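You operate a simulated robot arm through the tools that you are given. There is no shell and no other tool.

You run a simulated robot arm. Do the job below in one go: nothing can be reset, and whatever is moved stays where it is left.

TASK
Tip cup 33 into mould 7 and rake it level.
Fine: use the red rake; put cup and rake back and spill nothing. Set down upright: cup, red rake.

It is judged by the outcome, as a careful person would: the job done as asked, and still so three seconds after it is handed in. It fails if anything else is knocked over, pushed out of place, dropped, spilled or broken.

THE ROBOT
A 6-joint arm with a three-finger gripper, fixed in place. Base frame: the origin is on the floor under the middle of its stand, x ahead of it, y to its left, z up. Readings come in mm, degrees, newtons and seconds.
It reaches about 1213 mm from its shoulder. Its first joint turns from -166.0 to 166.0 degrees. Payload 4.89 kg.
The TCP is the grasp point between the finger pads, 30 mm short of the fingertips. In the tool frame z runs along the fingers and y along their closing line. The gripper opens to 164 mm; its body begins 125 mm behind the TCP.
Orientation is told as [roll, pitch, yaw] about the base's x, y, z axes, in that order, counted from this pose: with the fingers straight down and closing along the base's y, the tool's x points along the base's -x, its y along +y and its z along -z.

THE INTERFACE
- The arm moves only by the tool drive_tool. Its argument "deltas" is a list of rows, each a list of 6 numbers: the shift along the base's x, y, z in units of 25 mm (1.0 is 25 mm), then the turn, a rotation vector about the base's x, y, z in units of 6 degrees (1.0 is 6 degrees). In form: [[tx, ty, tz, wx, wy, wz], ...]. A call has 1 to 20 rows; each row shifts and turns the commanded pose from where the row before left it. "hand" is the closure, from 0 (fully open) to 1 (shut), set as the call begins (left out, the last holds). A call with a number of a shift or a turn outside -1 to 1 is refused whole. Rows are played at 5 a second. More than 50 mm and 8.6 degrees between two rows, or a gripper value outside its range, and nothing of the call is played. A pose out of reach is approached as far as the arm can. The call stops where the force on the tool passes 40 N (or 10 N more than at its start, if that is more) or the arm is blocked; 0.2 s more then pass. Each finger travels about 108 mm/s and halts on what it meets, pressing with about 44 N; the grip force reading is that of the motor and also rises with nothing between the fingers. The clock runs only during rows and for 0.2 s after the last one: add rows that do not move to give the fingers time. The reply holds the time, the measured pose of the TCP, the force on the tool along the base axes, the opening and the grip force, in the units named above and with some noise, with the torque about the TCP (base axes, N m) and any sound that the robot's microphone picked up.
- Cameras (640 x 400 px; columns grow to the right, rows downward): "scene" is fixed at [223.2, -502.2, 1675.9]; the picture's right is [0.74, -0.67, 0.00], its down [-0.38, -0.42, -0.82] and it looks along [0.55, 0.61, -0.57] (base axes); focal length 328 px, centre (320, 200). "wrist" rides on the gripper at [76, -2, -152] in the tool frame; the picture's right is [0.02, 1.00, 0.00], its down [-0.88, 0.02, -0.47] and it looks along [-0.47, 0.01, 0.88] (tool axes); focal length 247 px, centre (320, 200). There is no depth. A picture from a camera that has moved, and an enlarged one, comes with that camera's place and axes in the base frame and with its lens. The place of the scene camera against the robot may be out by one fixed shift of up to 12 mm in any direction.
- camera(camera): a new picture of that camera. No time passes.
- raise_lower(by): moves the trunk up (or, below 0, down) by that many mm; the arm rides with it, the base frame stays. It gives what a move gives, with no picture.
- inspect(camera, box): a new picture of the part [left, top, right, bottom] of that camera's present view, enlarged. No time passes.
- close_job(): hands the job in; it is judged then, once.

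Places have to be worked out from the pictures, the camera data and where the tool is seen. Open the gripper and draw the arm clear of the work before you hand the job in, unless the task says otherwise.

The tools are called after "Emit:" as a command line: name --pt "numbers of a row" for each row, then --argument value for the rest, lists and objects as JSON in quotes. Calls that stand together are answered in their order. drive_tool: Moves the arm, as the interface text tells. Its arguments: {"type":"object","properties":{"deltas":{"type":"array","items":{"type":"array","items":{"type":"number"}}},"hand":{"type":"number"}},"required":["deltas"]} The other tools are called the same way: raise_lower (by) moves the trunk up or down; camera (camera) takes a picture; inspect (camera, box) takes an enlarged picture of a part of a camera's view; close_job () hands the job in.

At the start:

```text
time: 0.0
position: [519.2, 357.6, 1192.3]
tool_rot: [-0.1, 0.0, 0.0]
contact_force: [0.1, 0.9, 0.3]
ft_torque: [0.0, 0.02, -0.01]
gripper_width: 164.2
gripper_force: 0.1
trunk travel left (down, up): [-175.0, 215.0]
```

scene: 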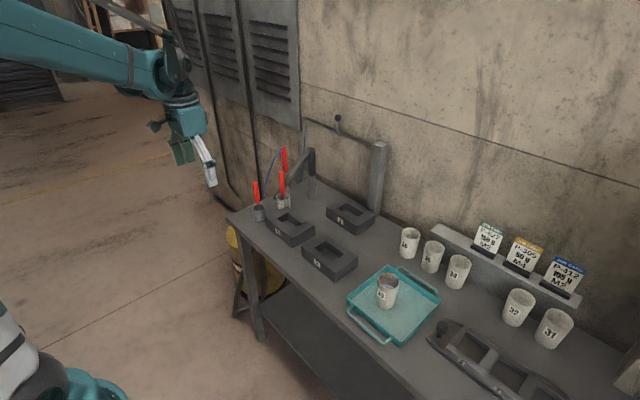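
wrist: 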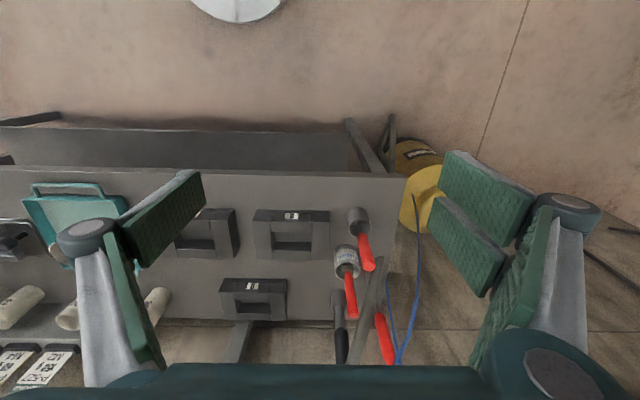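

I start by looking closely at the bench in the scene camera to read the labels on cups and moulds.

Emit:
inspect --camera "scene" --box '[220, 120, 400, 290]'

Emit:
inspect --camera "scene" --box '[330, 210, 480, 350]'

Emit:
inspect --camera "scene" --box '[460, 210, 640, 400]'

Emit:
inspect --camera "wrist" --box '[160, 160, 420, 370]'

```text
2.35 times, centred on (310, 205) of scene
camera zoom: at [223.2, -502.2, 1675.9], right [0.74, -0.67, 0.0], down [-0.38, -0.42, -0.82], along [0.55, 0.61, -0.57], focal length 771 px, centre (344, 188)
```

zoom: 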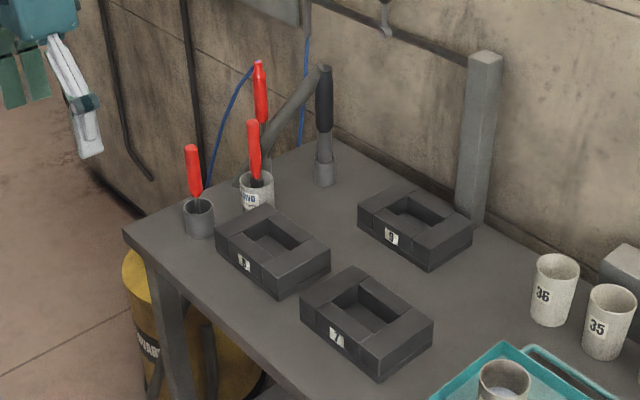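

```text
2.86 times, centred on (405, 280) of scene
camera zoom: at [223.2, -502.2, 1675.9], right [0.74, -0.67, 0.0], down [-0.38, -0.42, -0.82], along [0.55, 0.61, -0.57], focal length 936 px, centre (77, -29)
```

zoom: 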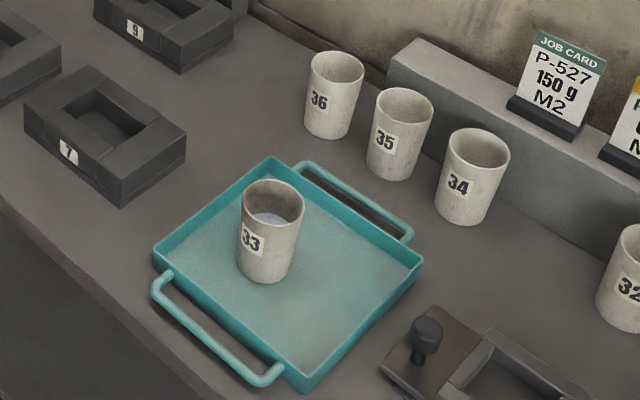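

```text
2.11 times, centred on (550, 305) of scene
camera zoom: at [223.2, -502.2, 1675.9], right [0.74, -0.67, 0.0], down [-0.38, -0.42, -0.82], along [0.55, 0.61, -0.57], focal length 689 px, centre (-164, -21)
```

zoom: 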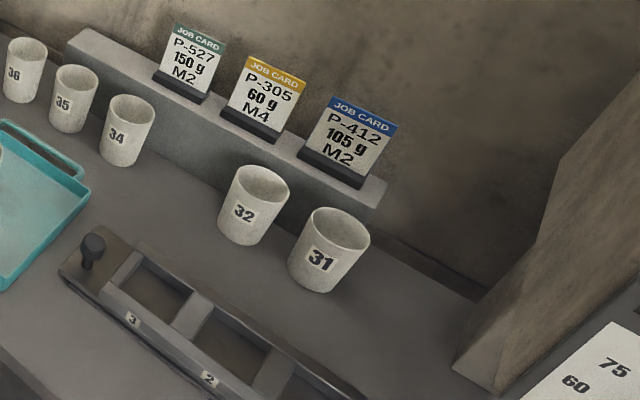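

```text
1.90 times, centred on (290, 265) of wrist
camera zoom: at [442.0, 356.0, 1344.8], right [-0.02, 1.0, 0.0], down [0.88, 0.02, 0.47], along [0.47, 0.01, -0.88], focal length 470 px, centre (377, 76)
```

zoom: 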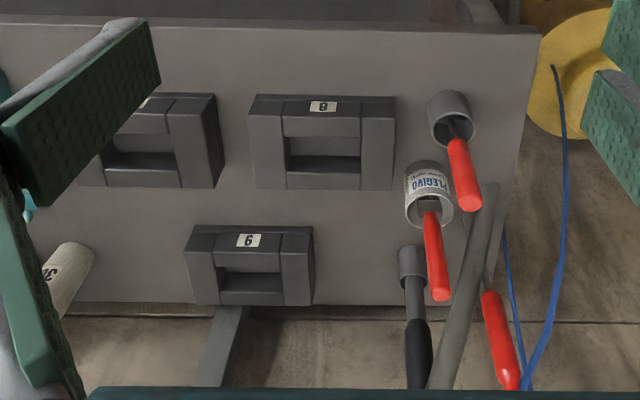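

The bench top seems to lie near z≈850, mould 7 near (740, 90), cup 33 near (785, -170), and several red-handled tools near (750–930, 450). I'll back the arm off and tilt the wrist camera forward to tell the tools apart.

Emit:
drive_tool --pt "-0.7 0.6 0 0 -1 0" --pt "-0.7 0.6 0 0 -1 0" --pt "-0.7 0.6 0 0 -1 0" --pt "-0.7 0.6 0 0 -1 0" --pt "-0.7 0.6 0 0 -1 0" --hand 0

Emit:
camera --camera "wrist"

Emit:
camera --camera "scene"

```text
time: 1.2
position: [432.1, 432.0, 1193.4]
tool_rot: [-0.1, -30.1, 0.0]
contact_force: [1.3, -0.7, -0.1]
ft_torque: [-0.03, 0.09, 0.0]
gripper_width: 164.0
gripper_force: 0.1
trunk travel left (down, up): [-175.0, 215.0]
```

```text
taken
camera wrist: at [288.9, 430.7, 1287.8], right [-0.02, 1.0, -0.01], down [0.52, 0.02, 0.85], along [0.85, 0.01, -0.53], focal length 247 px, centre (320, 200)
```

wrist: 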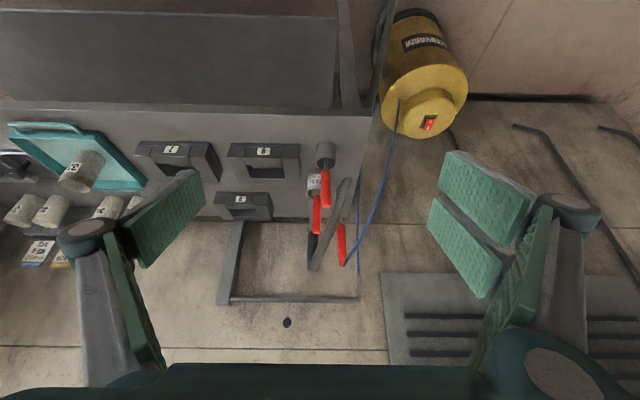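

```text
taken
```

scene: 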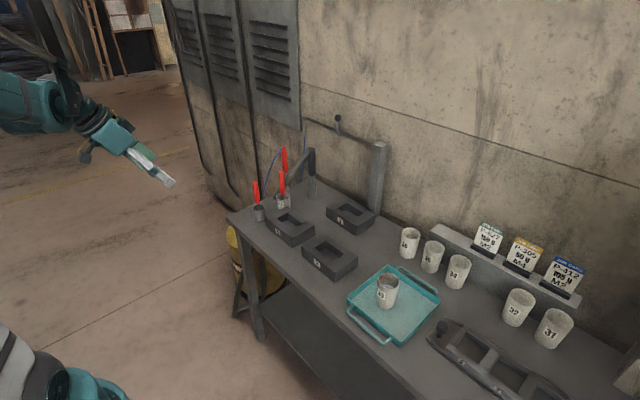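

The wrist view is upside down; the third red handle looks attached to a blue hose. I'll zoom in on the tools.

Emit:
inspect --camera "wrist" --box '[210, 120, 400, 290]'

Emit:
inspect --camera "scene" --box '[240, 130, 350, 230]'

Emit:
inspect --camera "wrist" --box '[0, 90, 220, 280]'

```text
2.35 times, centred on (305, 205) of wrist
camera zoom: at [288.9, 430.7, 1287.8], right [-0.02, 1.0, -0.01], down [0.52, 0.02, 0.85], along [0.85, 0.01, -0.53], focal length 581 px, centre (355, 188)
```

zoom: 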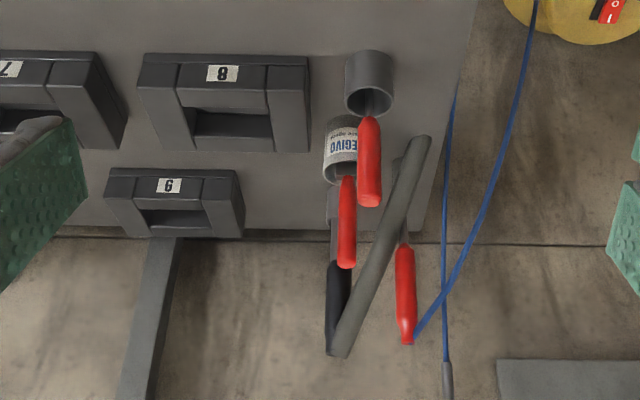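

```text
4.00 times, centred on (295, 180) of scene
camera zoom: at [223.2, -502.2, 1675.9], right [0.74, -0.67, 0.0], down [-0.38, -0.42, -0.82], along [0.55, 0.61, -0.57], focal length 1310 px, centre (420, 280)
```

zoom: 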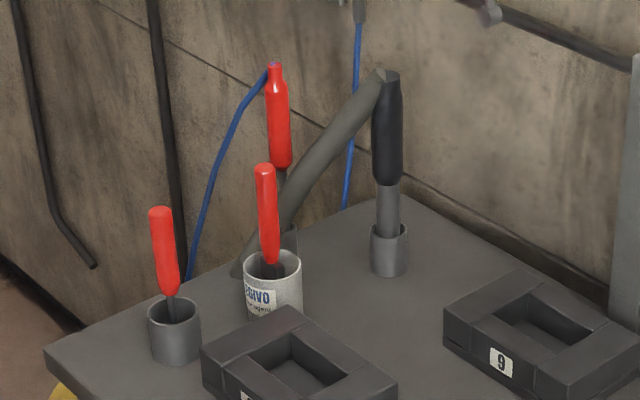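

```text
2.11 times, centred on (110, 185) of wrist
camera zoom: at [288.9, 430.7, 1287.8], right [-0.02, 1.0, -0.01], down [0.52, 0.02, 0.85], along [0.85, 0.01, -0.53], focal length 520 px, centre (762, 232)
```

zoom: 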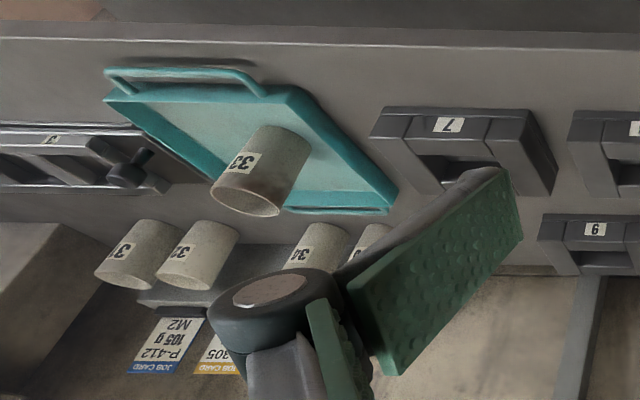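

Two candidates: a red handle in a grey holder (same kind of holder as the black one) and one in a tin. I'll go above the holders, staying well over the handle tops (~1020 and ~1085), to look inside them.

Emit:
drive_tool --pt "0.9 0 0.1 0 0.42 0" --pt "0.9 0 0.1 0 0.42 0" --pt "0.9 0 0.1 0 0.42 0" --pt "0.9 0 0.1 0 0.42 0" --pt "0.9 0 0.1 0 0.42 0" --pt "0.9 0 0.1 0 0.42 0" --pt "0.9 0 0.1 0 0.42 0" --pt "0.9 0 0.1 0 0.42 0" --pt "0.9 0 0.1 0 0.42 0" --pt "0.9 0 0.1 0 0.42 0" --pt "0.9 0 0.1 0 0.42 0" --pt "0.9 0 0.1 0 0.42 0"

Emit:
camera --camera "wrist"

Emit:
camera --camera "scene"

```text
time: 3.8
position: [702.1, 431.7, 1220.1]
tool_rot: [0.0, 0.2, -0.1]
contact_force: [-0.7, -1.0, 1.2]
ft_torque: [0.07, -0.15, -0.01]
gripper_width: 163.9
gripper_force: 0.2
trunk travel left (down, up): [-175.0, 215.0]
```

```text
taken
camera wrist: at [625.2, 429.9, 1374.6], right [-0.02, 1.0, 0.0], down [0.88, 0.02, 0.47], along [0.47, 0.01, -0.88], focal length 247 px, centre (320, 200)
```

wrist: 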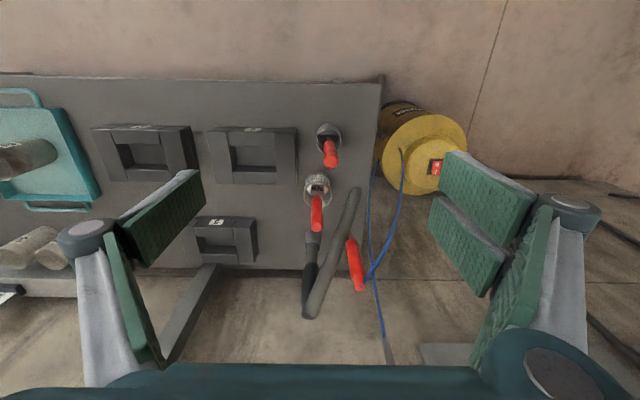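

```text
taken
```

scene: 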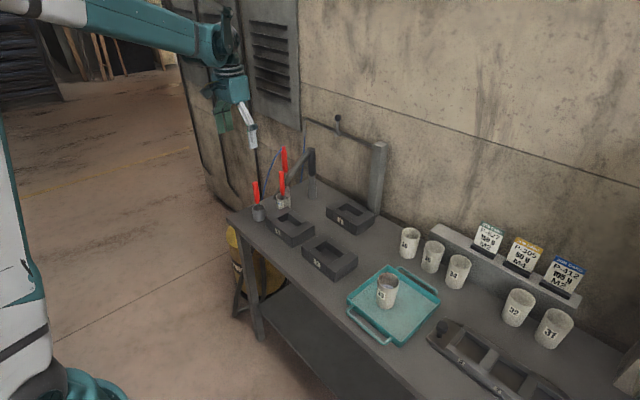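

Emit:
inspect --camera "wrist" --box '[270, 100, 400, 220]'

Emit:
inspect --camera "wrist" --box '[80, 100, 310, 270]'

```text
3.33 times, centred on (335, 160) of wrist
camera zoom: at [625.2, 429.9, 1374.6], right [-0.02, 1.0, 0.0], down [0.88, 0.02, 0.47], along [0.47, 0.01, -0.88], focal length 823 px, centre (270, 333)
```

zoom: 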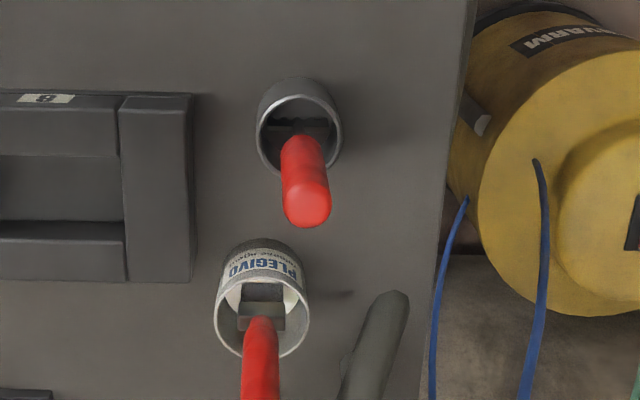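

```text
2.35 times, centred on (195, 185) of wrist
camera zoom: at [625.2, 429.9, 1374.6], right [-0.02, 1.0, 0.0], down [0.88, 0.02, 0.47], along [0.47, 0.01, -0.88], focal length 581 px, centre (614, 235)
```

zoom: 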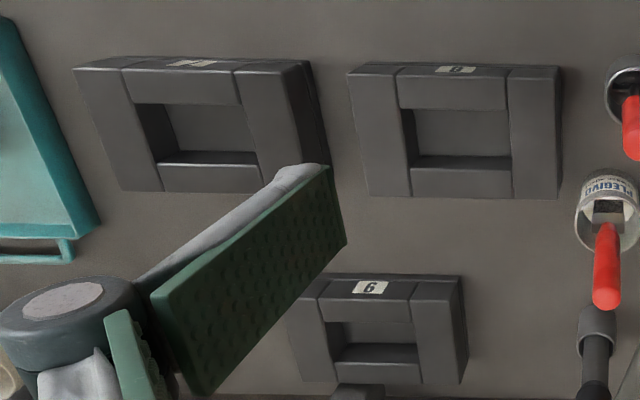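

Emit:
inspect --camera "wrist" --box '[310, 112, 350, 140]'

Emit:
inspect --camera "wrist" --box '[295, 165, 340, 205]'

```text
14.29 times, centred on (330, 126) of wrist
camera zoom: at [625.2, 429.9, 1374.6], right [-0.02, 1.0, 0.0], down [0.88, 0.02, 0.47], along [0.47, 0.01, -0.88], focal length 3528 px, centre (177, 1257)
```

zoom: 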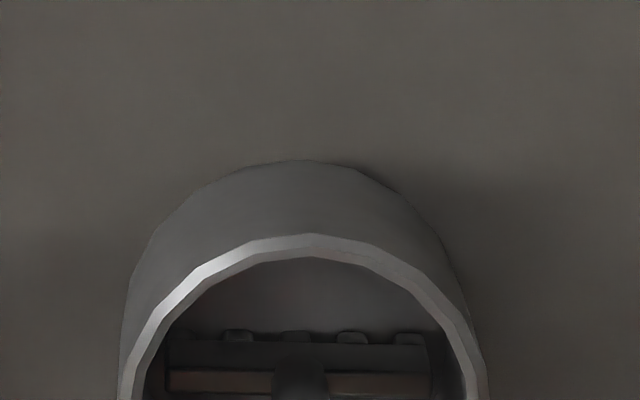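

```text
10.00 times, centred on (318, 185) of wrist
camera zoom: at [625.2, 429.9, 1374.6], right [-0.02, 1.0, 0.0], down [0.88, 0.02, 0.47], along [0.47, 0.01, -0.88], focal length 2470 px, centre (345, 350)
```

zoom: 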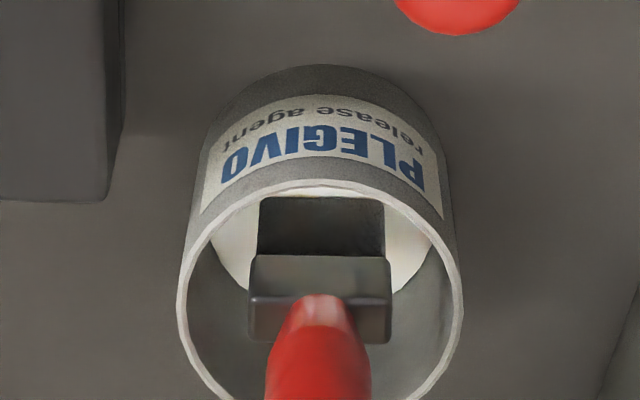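

The grey holder at about (745, 450) holds a toothed head – that is the red rake; the tin holds a release-agent brush and the third is a hose-fed tool. Next I move over towards cup 33 and mould 7 to measure them.

Emit:
drive_tool --pt "-0.3 -1 0 0 0 0" --pt "-0.3 -1 0 0 0 0" --pt "-0.3 -1 0 0 0 0" --pt "-0.3 -1 0 0 0 0" --pt "-0.3 -1 0 0 0 0" --pt "-0.3 -1 0 0 0 0" --pt "-0.3 -1 0 0 0 0" --pt "-0.3 -1 0 0 0 0" --pt "-0.3 -1 0 0 0 0" --pt "-0.3 -1 0 0 0 0" --pt "0 -1 0 0 0 0" --pt "0 -1 0 0 0 0" --pt "0 -1 0 0 0 0" --pt "0 -1 0 0 0 0" --pt "0 -1 0 0 0 0" --pt "0 -1 0 0 0 0" --pt "0 -1 0 0 0 0" --pt "0 -1 0 0 0 0" --pt "0 -1 0 0 0 0"

Emit:
camera --camera "wrist"

```text
time: 7.8
position: [628.7, -42.2, 1221.7]
tool_rot: [0.1, 0.2, 0.1]
contact_force: [-1.3, 1.2, -0.7]
ft_torque: [-0.07, -0.01, 0.0]
gripper_width: 164.0
gripper_force: 0.1
trunk travel left (down, up): [-175.0, 215.0]
```

```text
taken
camera wrist: at [551.4, -44.2, 1374.2], right [-0.02, 1.0, 0.0], down [0.88, 0.02, 0.47], along [0.47, 0.01, -0.88], focal length 247 px, centre (320, 200)
```

wrist: 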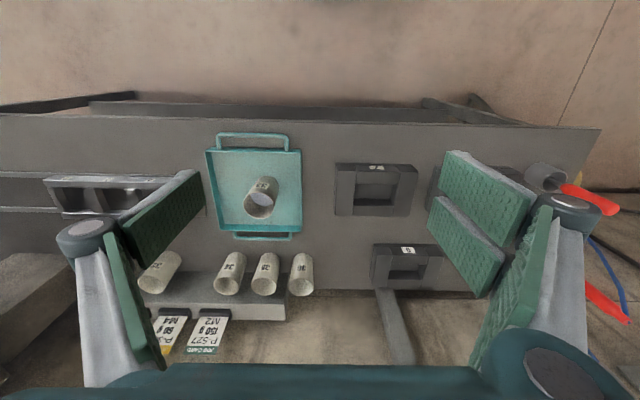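

Emit:
inspect --camera "wrist" --box '[195, 120, 315, 250]'

Emit:
inspect --camera "wrist" --box '[320, 150, 430, 230]'

Emit:
inspect --camera "scene" --box '[360, 255, 420, 320]'

Emit:
inspect --camera "scene" --box '[290, 225, 370, 290]'

Emit:
camera --camera "scene"

```text
3.08 times, centred on (255, 185) of wrist
camera zoom: at [551.4, -44.2, 1374.2], right [-0.02, 1.0, 0.0], down [0.88, 0.02, 0.47], along [0.47, 0.01, -0.88], focal length 760 px, centre (520, 246)
```

zoom: 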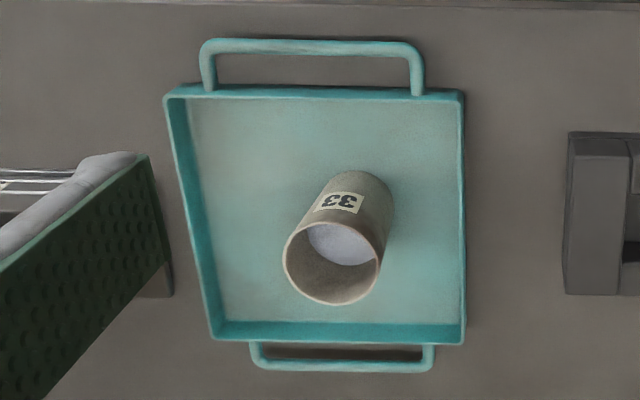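

```text
5.00 times, centred on (375, 190) of wrist
camera zoom: at [551.4, -44.2, 1374.2], right [-0.02, 1.0, 0.0], down [0.88, 0.02, 0.47], along [0.47, 0.01, -0.88], focal length 1235 px, centre (45, 250)
```

zoom: 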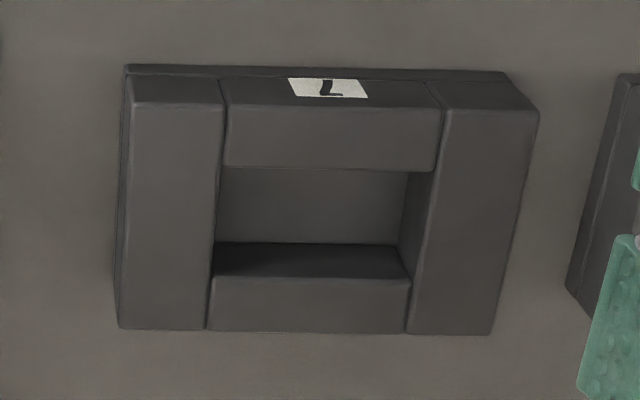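

```text
6.15 times, centred on (390, 288) of scene
camera zoom: at [223.2, -502.2, 1675.9], right [0.74, -0.67, 0.0], down [-0.38, -0.42, -0.82], along [0.55, 0.61, -0.57], focal length 2015 px, centre (-111, -338)
```

zoom: 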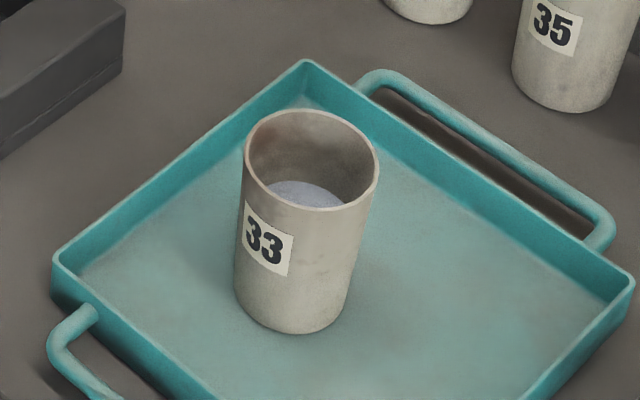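

```text
6.15 times, centred on (330, 258) of scene
camera zoom: at [223.2, -502.2, 1675.9], right [0.74, -0.67, 0.0], down [-0.38, -0.42, -0.82], along [0.55, 0.61, -0.57], focal length 2015 px, centre (258, -154)
```

zoom: 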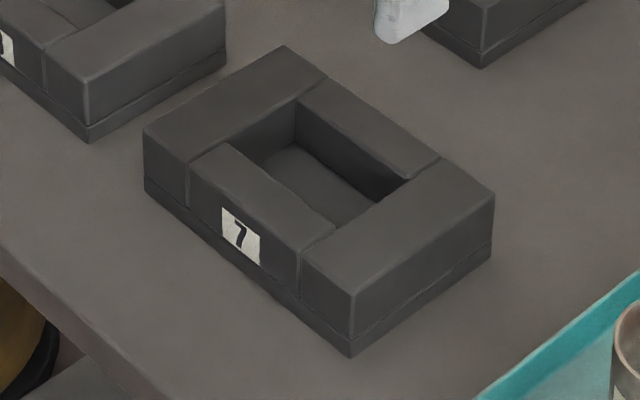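

```text
taken
```

scene: 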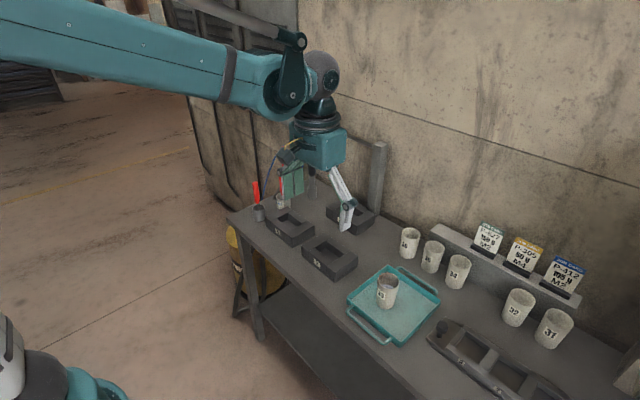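

From this view: cup 33 stands at about (793, -161), base ≈856, rim ≈943; mould 7's cavity spans x≈765–819, y≈35–126, rim top ≈895. I plan a shallow side grasp with the single finger on the +y side and camera on top, so I turn the tool 180° in yaw while moving in line with the cup.

Emit:
drive_tool --pt "-0.15 -0.24 0 0 0 -1" --pt "-0.15 -0.24 0 0 0 -1" --pt "-0.15 -0.24 0 0 0 -1" --pt "-0.15 -0.24 0 0 0 -1" --pt "-0.15 -0.24 0 0 0 -1" --pt "-0.15 -0.24 0 0 0 -1" --pt "-0.15 -0.24 0 0 0 -1" --pt "-0.15 -0.24 0 0 0 -1" --pt "-0.15 -0.24 0 0 0 -1" --pt "-0.15 -0.24 0 0 0 -1" --pt "-0.15 -0.24 0 0 0 -1" --pt "-0.15 -0.24 0 0 0 -1" --pt "-0.15 -0.24 0 0 0 -1" --pt "-0.15 -0.24 0 0 0 -1" --pt "-0.15 -0.24 0 0 0 -1" --pt "-0.15 -0.24 0 0 0 -1" --pt "-0.15 -0.24 0 0 0 -1" --pt "-0.15 -0.24 0 0 0 -1" --pt "-0.15 -0.24 0 0 0 -1" --pt "-0.15 -0.24 0 0 0 -1"

Emit:
drive_tool --pt "0 0 0 0 0 -1" --pt "0 0 0 0 0 -1" --pt "0 0 0 0 0 -1" --pt "0 0 0 0 0 -1" --pt "0 0 0 0 0 -1" --pt "0 0 0 0 0 -1" --pt "0 0 0 0 0 -1" --pt "0 0 0 0 0 -1" --pt "0 0 0 0 0 -1" --pt "0 0 0 0 0 -1"

Emit:
camera --camera "wrist"

Emit:
camera --camera "scene"

```text
time: 12.0
position: [549.7, -163.3, 1222.1]
tool_rot: [0.0, 0.1, -120.0]
contact_force: [-0.3, 1.0, 0.0]
ft_torque: [0.0, 0.01, 0.01]
gripper_width: 164.1
gripper_force: 0.0
trunk travel left (down, up): [-175.0, 215.0]
```

```text
time: 14.2
position: [550.2, -161.3, 1221.0]
tool_rot: [0.0, 0.2, 180.1]
contact_force: [0.4, 0.1, 0.3]
ft_torque: [-0.02, 0.03, 0.01]
gripper_width: 164.0
gripper_force: 0.0
trunk travel left (down, up): [-175.0, 215.0]
```

```text
taken
camera wrist: at [625.9, -160.6, 1375.0], right [0.02, -1.0, 0.0], down [-0.88, -0.02, 0.47], along [-0.47, -0.01, -0.88], focal length 247 px, centre (320, 200)
```

wrist: 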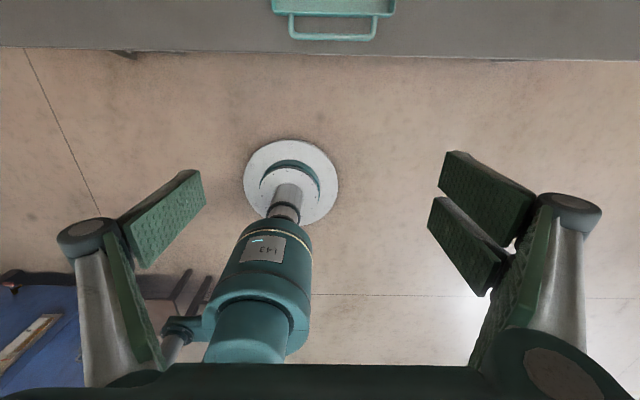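

```text
taken
```

scene: 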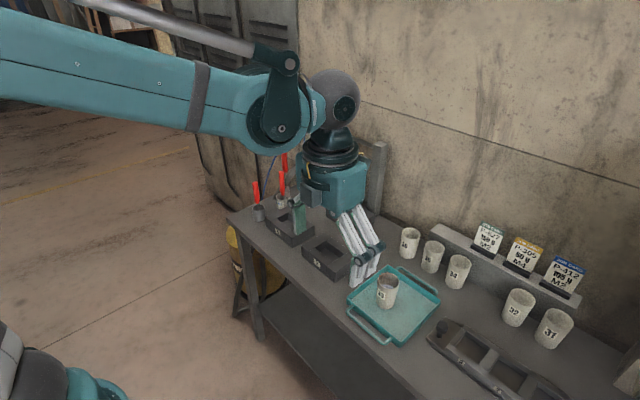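

Single finger is now on the +y side as intended. I pitch the tool to 25° below horizontal while moving to a point short of and above the cup.

Emit:
drive_tool --pt "0.356 0 -0.4 0 -0.985 0" --pt "0.356 0 -0.4 0 -0.985 0" --pt "0.356 0 -0.4 0 -0.985 0" --pt "0.356 0 -0.4 0 -0.985 0" --pt "0.356 0 -0.4 0 -0.985 0" --pt "0.356 0 -0.4 0 -0.985 0" --pt "0.356 0 -0.4 0 -0.985 0" --pt "0.356 0 -0.4 0 -0.985 0" --pt "0.356 0 -0.4 0 -0.985 0" --pt "0.356 0 -0.4 0 -0.985 0" --pt "0.356 0 -0.4 0 -0.985 0"

Emit:
camera --camera "wrist"

Emit:
camera --camera "scene"

```text
time: 16.6
position: [647.9, -160.5, 1111.6]
tool_rot: [0.1, 65.3, -180.0]
contact_force: [-0.5, 1.1, 0.8]
ft_torque: [-0.09, 0.01, -0.07]
gripper_width: 164.0
gripper_force: 0.0
trunk travel left (down, up): [-175.0, 215.0]
```

```text
taken
camera wrist: at [541.2, -160.2, 1244.7], right [0.01, -1.0, 0.02], down [-0.8, -0.02, -0.6], along [0.6, -0.01, -0.8], focal length 247 px, centre (320, 200)
```

wrist: 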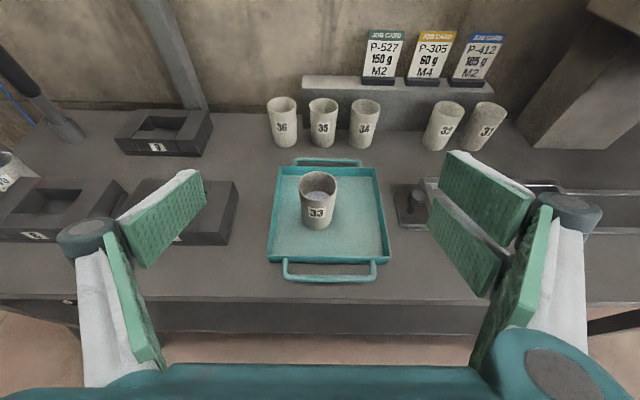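

```text
taken
```

scene: 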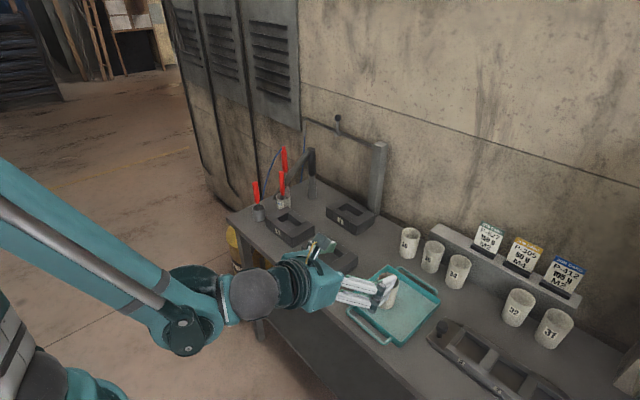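

Emit:
inspect --camera "wrist" --box '[255, 150, 405, 290]'

Emit:
inspect --camera "scene" --box '[230, 220, 450, 360]'

```text
2.86 times, centred on (330, 220) of wrist
camera zoom: at [541.2, -160.2, 1244.7], right [0.01, -1.0, 0.02], down [-0.8, -0.02, -0.6], along [0.6, -0.01, -0.8], focal length 706 px, centre (291, 143)
```

zoom: 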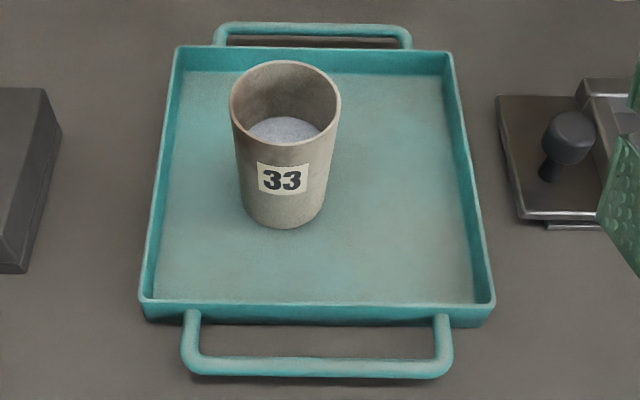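

```text
2.86 times, centred on (340, 290) of scene
camera zoom: at [223.2, -502.2, 1675.9], right [0.74, -0.67, 0.0], down [-0.38, -0.42, -0.82], along [0.55, 0.61, -0.57], focal length 936 px, centre (263, -57)
```

zoom: 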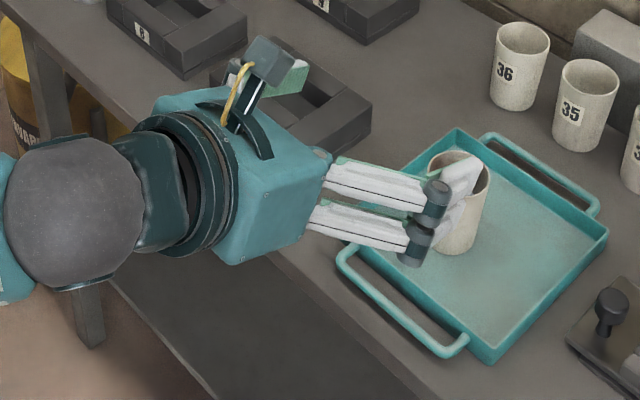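

Cup centre refines to about (792, -160.5), rim ≈948, base ≈858. I lower to a pre-grasp point 150 mm back along the tool axis and partly close the hand so the fingers stay inside the tray rim.

Emit:
drive_tool --pt "0.055 0 -0.91 0 0 0" --pt "0.055 0 -0.91 0 0 0" --pt "0.055 0 -0.91 0 0 0" --pt "0.055 0 -0.91 0 0 0" --pt "0.055 0 -0.91 0 0 0" --pt "0.055 0 -0.91 0 0 0" --hand 0.37

Emit:
camera --camera "wrist"

Emit:
inspect --camera "scene" --box '[230, 220, 450, 360]'

```text
time: 18.0
position: [672.9, -167.4, 1034.1]
tool_rot: [0.0, 65.0, -179.8]
contact_force: [-0.1, 0.3, -0.3]
ft_torque: [-0.03, 0.02, -0.01]
gripper_width: 103.2
gripper_force: 0.1
out of reach, approached as far as the arm can: row 4, 5, 6
trunk travel left (down, up): [-175.0, 215.0]
```

```text
taken
camera wrist: at [566.1, -166.4, 1167.6], right [0.01, -1.0, 0.02], down [-0.8, -0.02, -0.6], along [0.6, -0.01, -0.8], focal length 247 px, centre (320, 200)
```

wrist: 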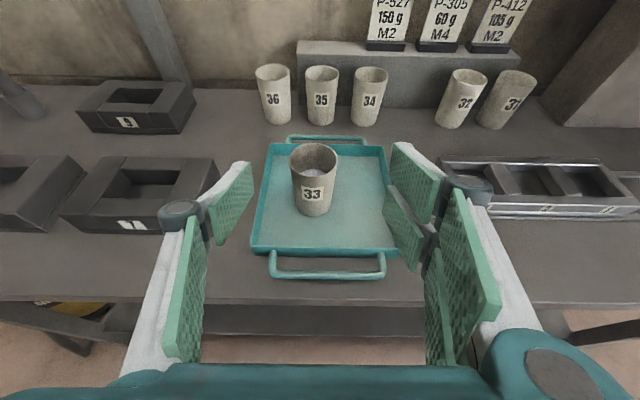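

```text
2.86 times, centred on (340, 290) of scene
camera zoom: at [223.2, -502.2, 1675.9], right [0.74, -0.67, 0.0], down [-0.38, -0.42, -0.82], along [0.55, 0.61, -0.57], focal length 936 px, centre (263, -57)
```

zoom: 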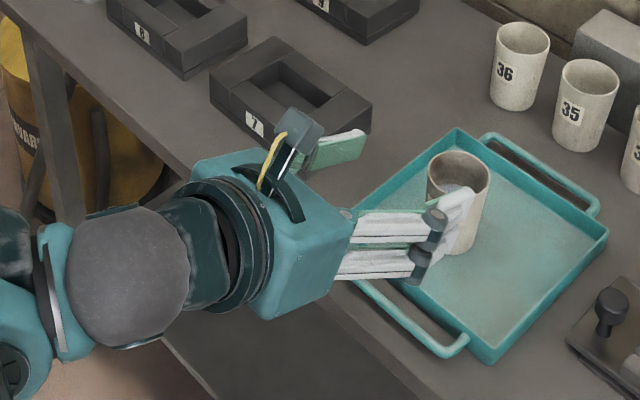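

The pose got out of reach (arm folding limit), so the trunk must come down for this low grasp. I raise the tool first to keep clear of the tray before lowering the trunk.

Emit:
drive_tool --pt "0 0 1 0 0 0" --pt "0 0 1 0 0 0" --pt "0 0 1 0 0 0" --pt "0 0 1 0 0 0" --pt "0 0 1 0 0 0" --pt "0 0 1 0 0 0"

```text
time: 19.4
position: [673.3, -169.7, 1182.3]
tool_rot: [0.0, 65.2, -179.9]
contact_force: [0.3, -0.5, -0.1]
ft_torque: [-0.01, 0.03, 0.06]
gripper_width: 103.3
gripper_force: 0.0
trunk travel left (down, up): [-175.0, 215.0]
```

Now at (673, -170, 1182), so I lower the trunk by 150 mm, which should bring the TCP to about z=1032, still above the cup.

Emit:
raise_lower --by -150

```text
time: 21.1
position: [672.1, -170.1, 1033.3]
tool_rot: [0.0, 65.2, -179.9]
contact_force: [-0.1, -0.4, 0.4]
ft_torque: [0.02, -0.01, 0.01]
gripper_width: 103.4
gripper_force: 0.1
trunk travel left (down, up): [-25.0, 365.0]
```

Emit:
drive_tool --pt "-0.16 0.13 -0.8 0 0 0" --pt "-0.16 0.13 -0.8 0 0 0" --pt "-0.16 0.13 -0.8 0 0 0"

Emit:
camera --camera "wrist"

Emit:
inspect --camera "scene" --box '[230, 220, 450, 360]'

```text
time: 21.9
position: [659.8, -159.5, 972.2]
tool_rot: [0.0, 65.4, -179.9]
contact_force: [-0.4, 0.2, 0.1]
ft_torque: [-0.01, -0.03, -0.04]
gripper_width: 103.4
gripper_force: 0.2
trunk travel left (down, up): [-25.0, 365.0]
```

```text
taken
camera wrist: at [552.5, -158.9, 1105.8], right [0.01, -1.0, 0.02], down [-0.8, -0.02, -0.6], along [0.6, -0.01, -0.8], focal length 247 px, centre (320, 200)
```

wrist: 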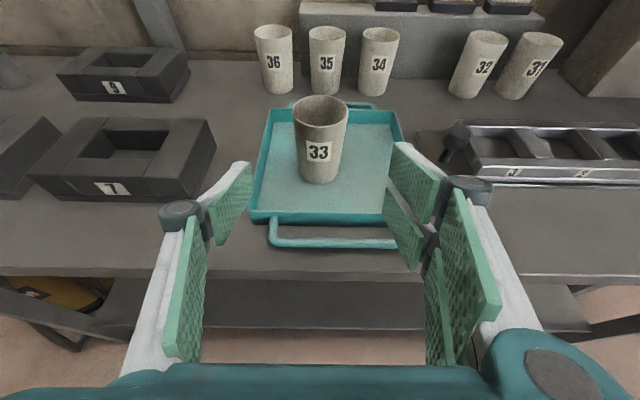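

```text
2.86 times, centred on (340, 290) of scene
camera zoom: at [223.2, -502.2, 1675.9], right [0.74, -0.67, 0.0], down [-0.38, -0.42, -0.82], along [0.55, 0.61, -0.57], focal length 936 px, centre (263, -57)
```

zoom: 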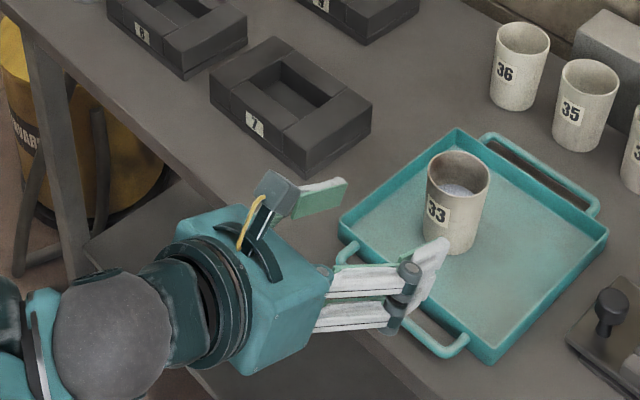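

The cup triangulates at (794, -160.5), rim ≈948, floor ≈859; the hand is open 103 mm and lined up. I advance 105 mm along the tool axis and check.

Emit:
drive_tool --pt "0.7 0 -0.309 0 0 0" --pt "0.7 0 -0.309 0 0 0" --pt "0.7 -0.02 -0.309 0 0 0" --pt "0.7 -0.02 -0.309 0 0 0" --pt "0.7 0 -0.309 0 0 0" --pt "0.7 0 -0.309 0 0 0"

Emit:
camera --camera "wrist"

Emit:
inspect --camera "scene" --box '[230, 220, 450, 360]'

```text
time: 23.4
position: [763.8, -160.1, 925.9]
tool_rot: [0.0, 65.2, -179.9]
contact_force: [-0.3, 0.5, 0.7]
ft_torque: [-0.03, 0.04, -0.07]
gripper_width: 103.1
gripper_force: 0.0
trunk travel left (down, up): [-25.0, 365.0]
```

```text
taken
camera wrist: at [657.1, -158.9, 1059.3], right [0.01, -1.0, 0.02], down [-0.8, -0.02, -0.6], along [0.6, -0.01, -0.8], focal length 247 px, centre (320, 200)
```

wrist: 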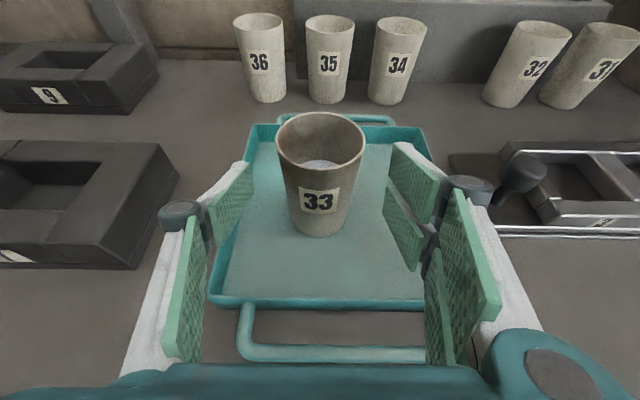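

```text
2.86 times, centred on (340, 290) of scene
camera zoom: at [223.2, -502.2, 1675.9], right [0.74, -0.67, 0.0], down [-0.38, -0.42, -0.82], along [0.55, 0.61, -0.57], focal length 936 px, centre (263, -57)
```

zoom: 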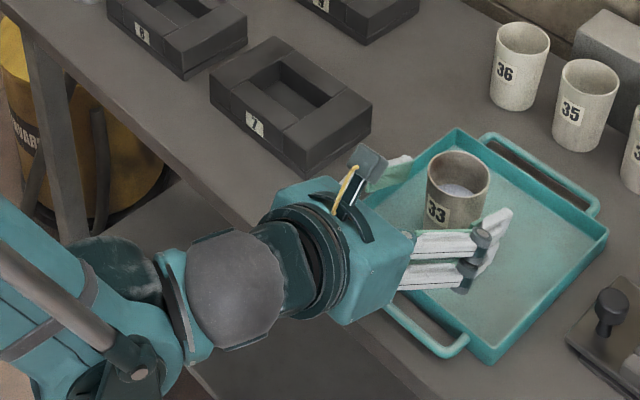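

Emit:
drive_tool --pt "0.564 0 -0.258 0 0 0" --pt "0.564 0 -0.258 0 0 0" --pt "0 0 0 0 0 0"

Emit:
camera --camera "wrist"

Emit:
inspect --camera "scene" --box '[330, 230, 450, 330]'

```text
time: 24.1
position: [792.3, -159.7, 912.8]
tool_rot: [0.2, 65.3, -179.8]
contact_force: [-0.1, 0.8, 0.9]
ft_torque: [0.01, 0.01, 0.0]
gripper_width: 103.5
gripper_force: 0.1
trunk travel left (down, up): [-25.0, 365.0]
```

```text
taken
camera wrist: at [685.6, -159.6, 1046.0], right [0.01, -1.0, 0.02], down [-0.8, -0.02, -0.6], along [0.6, -0.01, -0.8], focal length 247 px, centre (320, 200)
```

wrist: 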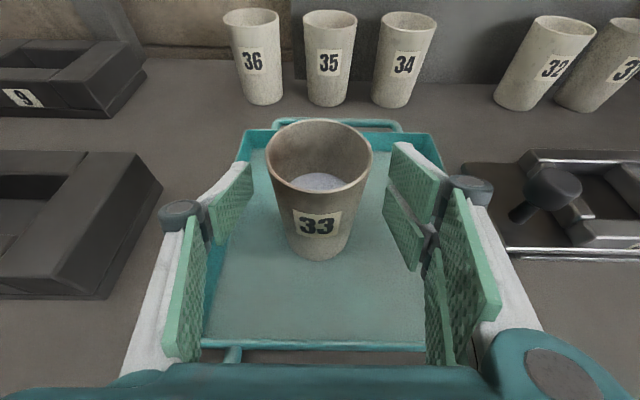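

```text
4.00 times, centred on (390, 280) of scene
camera zoom: at [223.2, -502.2, 1675.9], right [0.74, -0.67, 0.0], down [-0.38, -0.42, -0.82], along [0.55, 0.61, -0.57], focal length 1310 px, centre (40, -120)
```

zoom: 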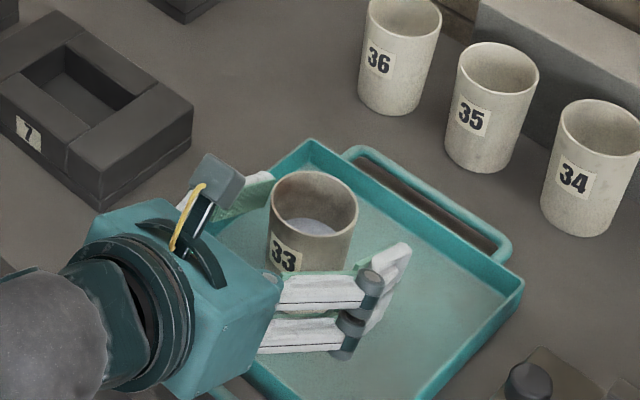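

The cup is centred between the pads at the right height. I close the hand on it and wait.

Emit:
drive_tool --pt "0 0 0 0 0 0" --pt "0 0 0 0 0 0" --pt "0 0 0 0 0 0" --pt "0 0 0 0 0 0" --pt "0 0 0 0 0 0" --pt "0 0 0 0 0 0" --hand 0.85

Emit:
camera --camera "wrist"

Emit:
inspect --camera "scene" --box '[330, 230, 450, 330]'

```text
time: 25.6
position: [792.4, -161.2, 913.1]
tool_rot: [0.0, 65.2, -179.9]
contact_force: [0.6, -0.3, 0.6]
ft_torque: [0.05, -0.04, 0.03]
gripper_width: 57.2
gripper_force: 44.1
trunk travel left (down, up): [-25.0, 365.0]
```

```text
taken
camera wrist: at [685.6, -159.5, 1046.0], right [0.01, -1.0, 0.02], down [-0.8, -0.02, -0.6], along [0.6, -0.01, -0.8], focal length 247 px, centre (320, 200)
```

wrist: 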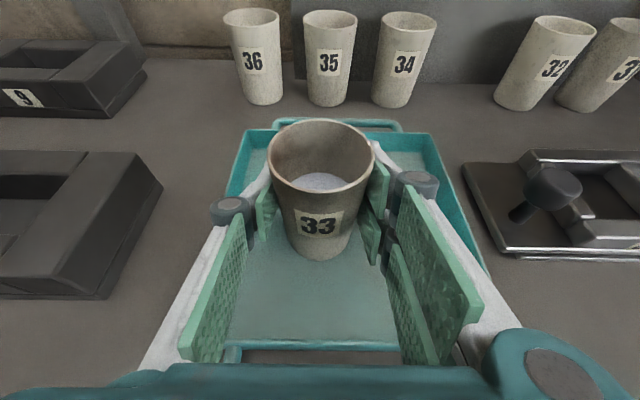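

```text
4.00 times, centred on (390, 280) of scene
camera zoom: at [223.2, -502.2, 1675.9], right [0.74, -0.67, 0.0], down [-0.38, -0.42, -0.82], along [0.55, 0.61, -0.57], focal length 1310 px, centre (40, -120)
```

zoom: 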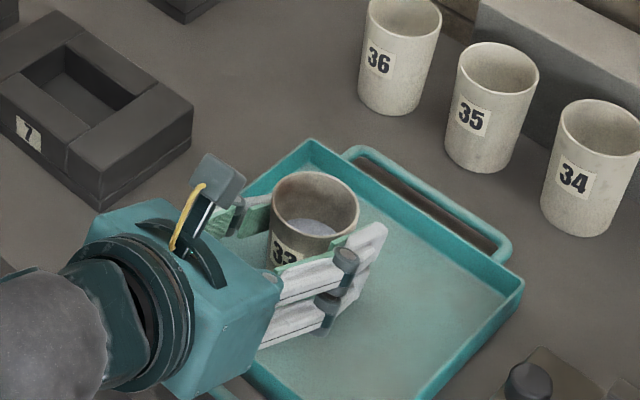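

Gripped at 57 mm with 44 N. I lift straight up 100 mm, gently, and check it.

Emit:
drive_tool --pt "0 0 0.4 0 0 0" --pt "0 0 0.6 0 0 0" --pt "0 0 0.8 0 0 0" --pt "0 0 0.8 0 0 0" --pt "0 0 0.8 0 0 0" --pt "0 0 0.6 0 0 0"

Emit:
camera --camera "wrist"

Emit:
inspect --camera "scene" --box '[280, 200, 460, 330]'

```text
time: 26.9
position: [794.6, -160.0, 1011.5]
tool_rot: [0.0, 65.2, -180.0]
contact_force: [0.2, 0.5, -2.3]
ft_torque: [0.0, -0.01, 0.03]
gripper_width: 57.3
gripper_force: 44.1
trunk travel left (down, up): [-25.0, 365.0]
```

```text
taken
camera wrist: at [686.9, -159.0, 1145.9], right [0.01, -1.0, 0.02], down [-0.8, -0.02, -0.6], along [0.6, -0.01, -0.8], focal length 247 px, centre (320, 200)
```

wrist: 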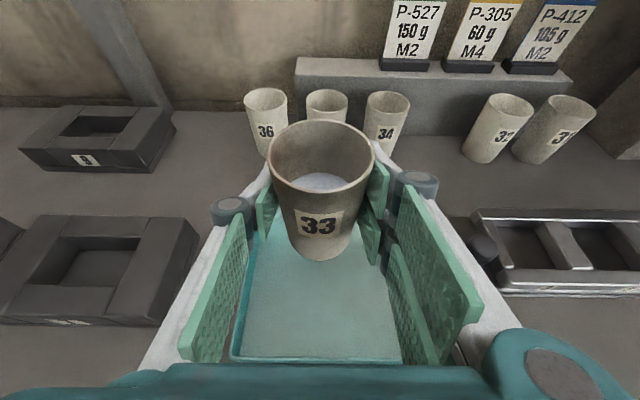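

```text
3.08 times, centred on (370, 265) of scene
camera zoom: at [223.2, -502.2, 1675.9], right [0.74, -0.67, 0.0], down [-0.38, -0.42, -0.82], along [0.55, 0.61, -0.57], focal length 1008 px, centre (166, 0)
```

zoom: 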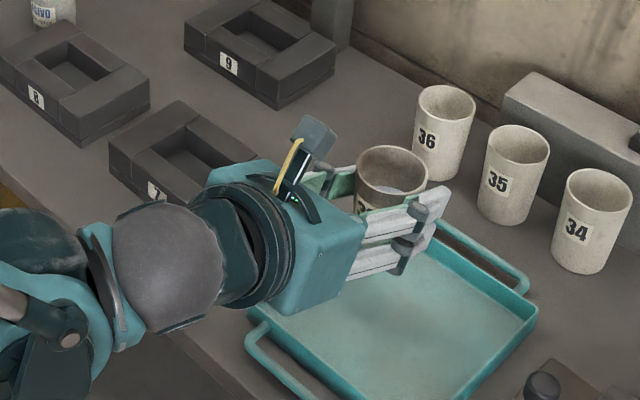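

The cup is up and level. Let me measure mould 7 better from this viewpoint.

Emit:
inspect --camera "wrist" --box '[0, 200, 220, 340]'

```text
2.86 times, centred on (110, 270) of wrist
camera zoom: at [686.9, -159.0, 1145.9], right [0.01, -1.0, 0.02], down [-0.8, -0.02, -0.6], along [0.6, -0.01, -0.8], focal length 706 px, centre (920, 0)
```

zoom: 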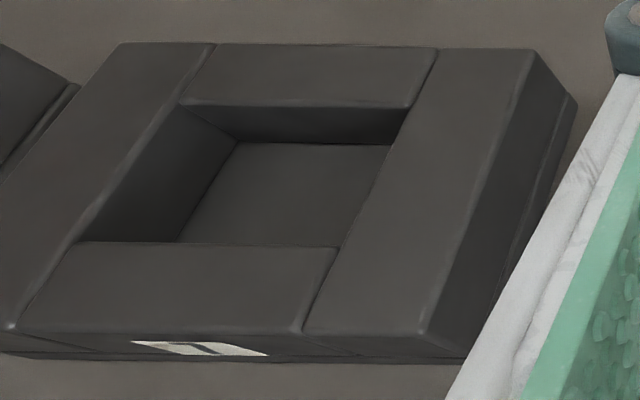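

Mould 7's cavity measures x 765–820, y 39–127, rim 895, floor ≈860 – consistent with before. I carry the cup level over to beside the mould at z≈1012, easing the tool 12° closer to horizontal for pouring clearance.

Emit:
drive_tool --pt "0 0.3 0 0 -0.1 0" --pt "0 0.5 0 0 -0.2 0" --pt "0.03 0.7 0 0 -0.2 0" --pt "0.05 0.8 0 0 -0.2 0" --pt "0.05 0.8 0 0 -0.2 0" --pt "0.05 0.8 0 0 -0.2 0" --pt "0.05 0.8 0 0 -0.2 0" --pt "0.05 0.8 0 0 -0.2 0" --pt "0 0.6 0 0 -0.2 0" --pt "0 0.5 0 0 -0.2 0" --pt "0 0.26 0 0 -0.1 0"

Emit:
camera --camera "wrist"

Emit:
camera --camera "scene"

```text
time: 29.4
position: [800.3, -5.9, 1013.3]
tool_rot: [-0.1, 77.2, -179.5]
contact_force: [0.0, 0.8, -1.0]
ft_torque: [-0.01, -0.02, 0.01]
gripper_width: 56.9
gripper_force: 44.1
out of reach, approached as far as the arm can: row 10, 11
trunk travel left (down, up): [-25.0, 365.0]
```

```text
taken
camera wrist: at [667.1, -5.3, 1121.8], right [0.02, -1.0, 0.02], down [-0.65, -0.03, -0.76], along [0.76, 0.0, -0.65], focal length 247 px, centre (320, 200)
```

wrist: 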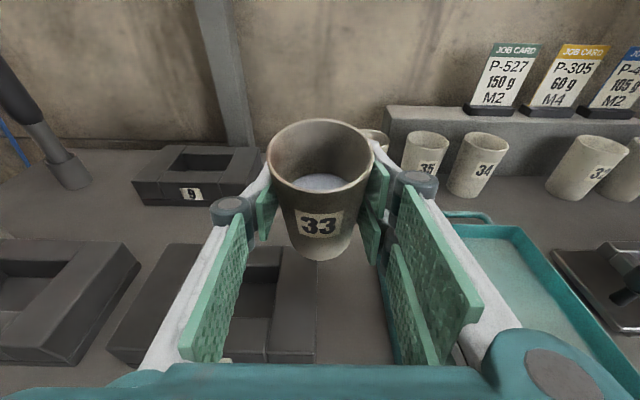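

```text
taken
```

scene: 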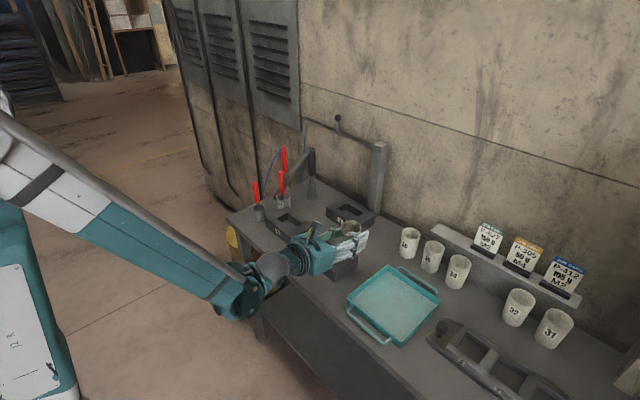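

The carry stopped at y≈-6 (out of reach, 17 mm short) with the cup still level and full. I'll probe what limits it by going up a little and then trying further in +y.

Emit:
drive_tool --pt "0 0 0.8 0 0 0" --pt "0 0 0.8 0 0 0" --pt "0 0.4 0 0 0 0" --pt "0 0.4 0 0 0 0"

```text
time: 30.4
position: [800.0, -3.8, 1053.8]
tool_rot: [-0.2, 77.2, -179.3]
contact_force: [0.1, -0.3, -0.9]
ft_torque: [0.0, -0.01, -0.02]
gripper_width: 57.2
gripper_force: 44.5
out of reach, approached as far as the arm can: row 3, 4
trunk travel left (down, up): [-25.0, 365.0]
```

The limit is tangential and independent of height, which suggests the wrist roll joint is at its end stop at yaw 180; the pour roll unwinds it. I tilt the cup just 24° towards +y (contents are well below the rim) and then try moving on.

Emit:
drive_tool --pt "0 0 0 -0.6 0 0" --pt "0 0 0 -0.8 0 0" --pt "0 0 0 -0.8 0 0" --pt "0 0 0 -0.8 0 0" --pt "0 0 0 -0.8 0 0" --pt "0 0.3 0 0 0 0" --pt "0 0.3 0 0 0 0"

Emit:
camera --camera "scene"

Emit:
camera --camera "wrist"

```text
time: 31.9
position: [799.6, -30.4, 1052.2]
tool_rot: [62.0, 63.9, -119.8]
contact_force: [-0.2, -0.4, -1.5]
ft_torque: [0.04, 0.01, 0.01]
gripper_width: 57.1
gripper_force: 44.5
out of reach, approached as far as the arm can: row 1, 2, 3, 4, 5, 6, 7
trunk travel left (down, up): [-25.0, 365.0]
```

```text
taken
```

scene: 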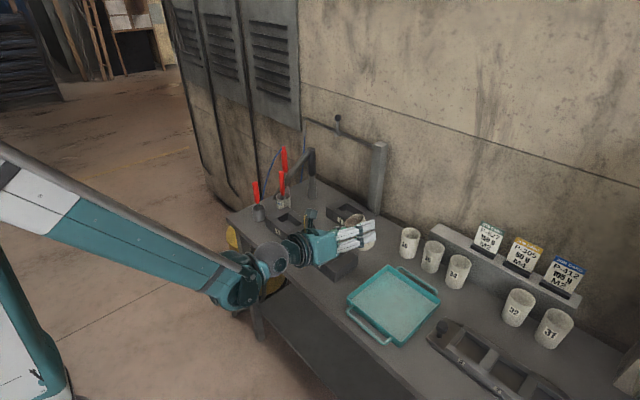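

```text
taken
camera wrist: at [666.9, 11.1, 1152.1], right [0.02, -0.91, 0.41], down [-0.65, -0.32, -0.69], along [0.76, -0.25, -0.6], focal length 247 px, centre (320, 200)
```

wrist: 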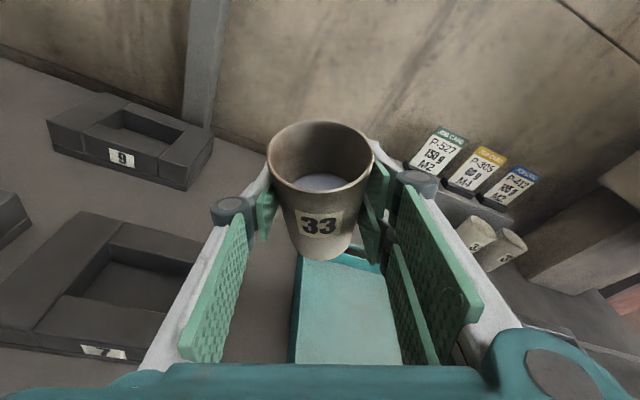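

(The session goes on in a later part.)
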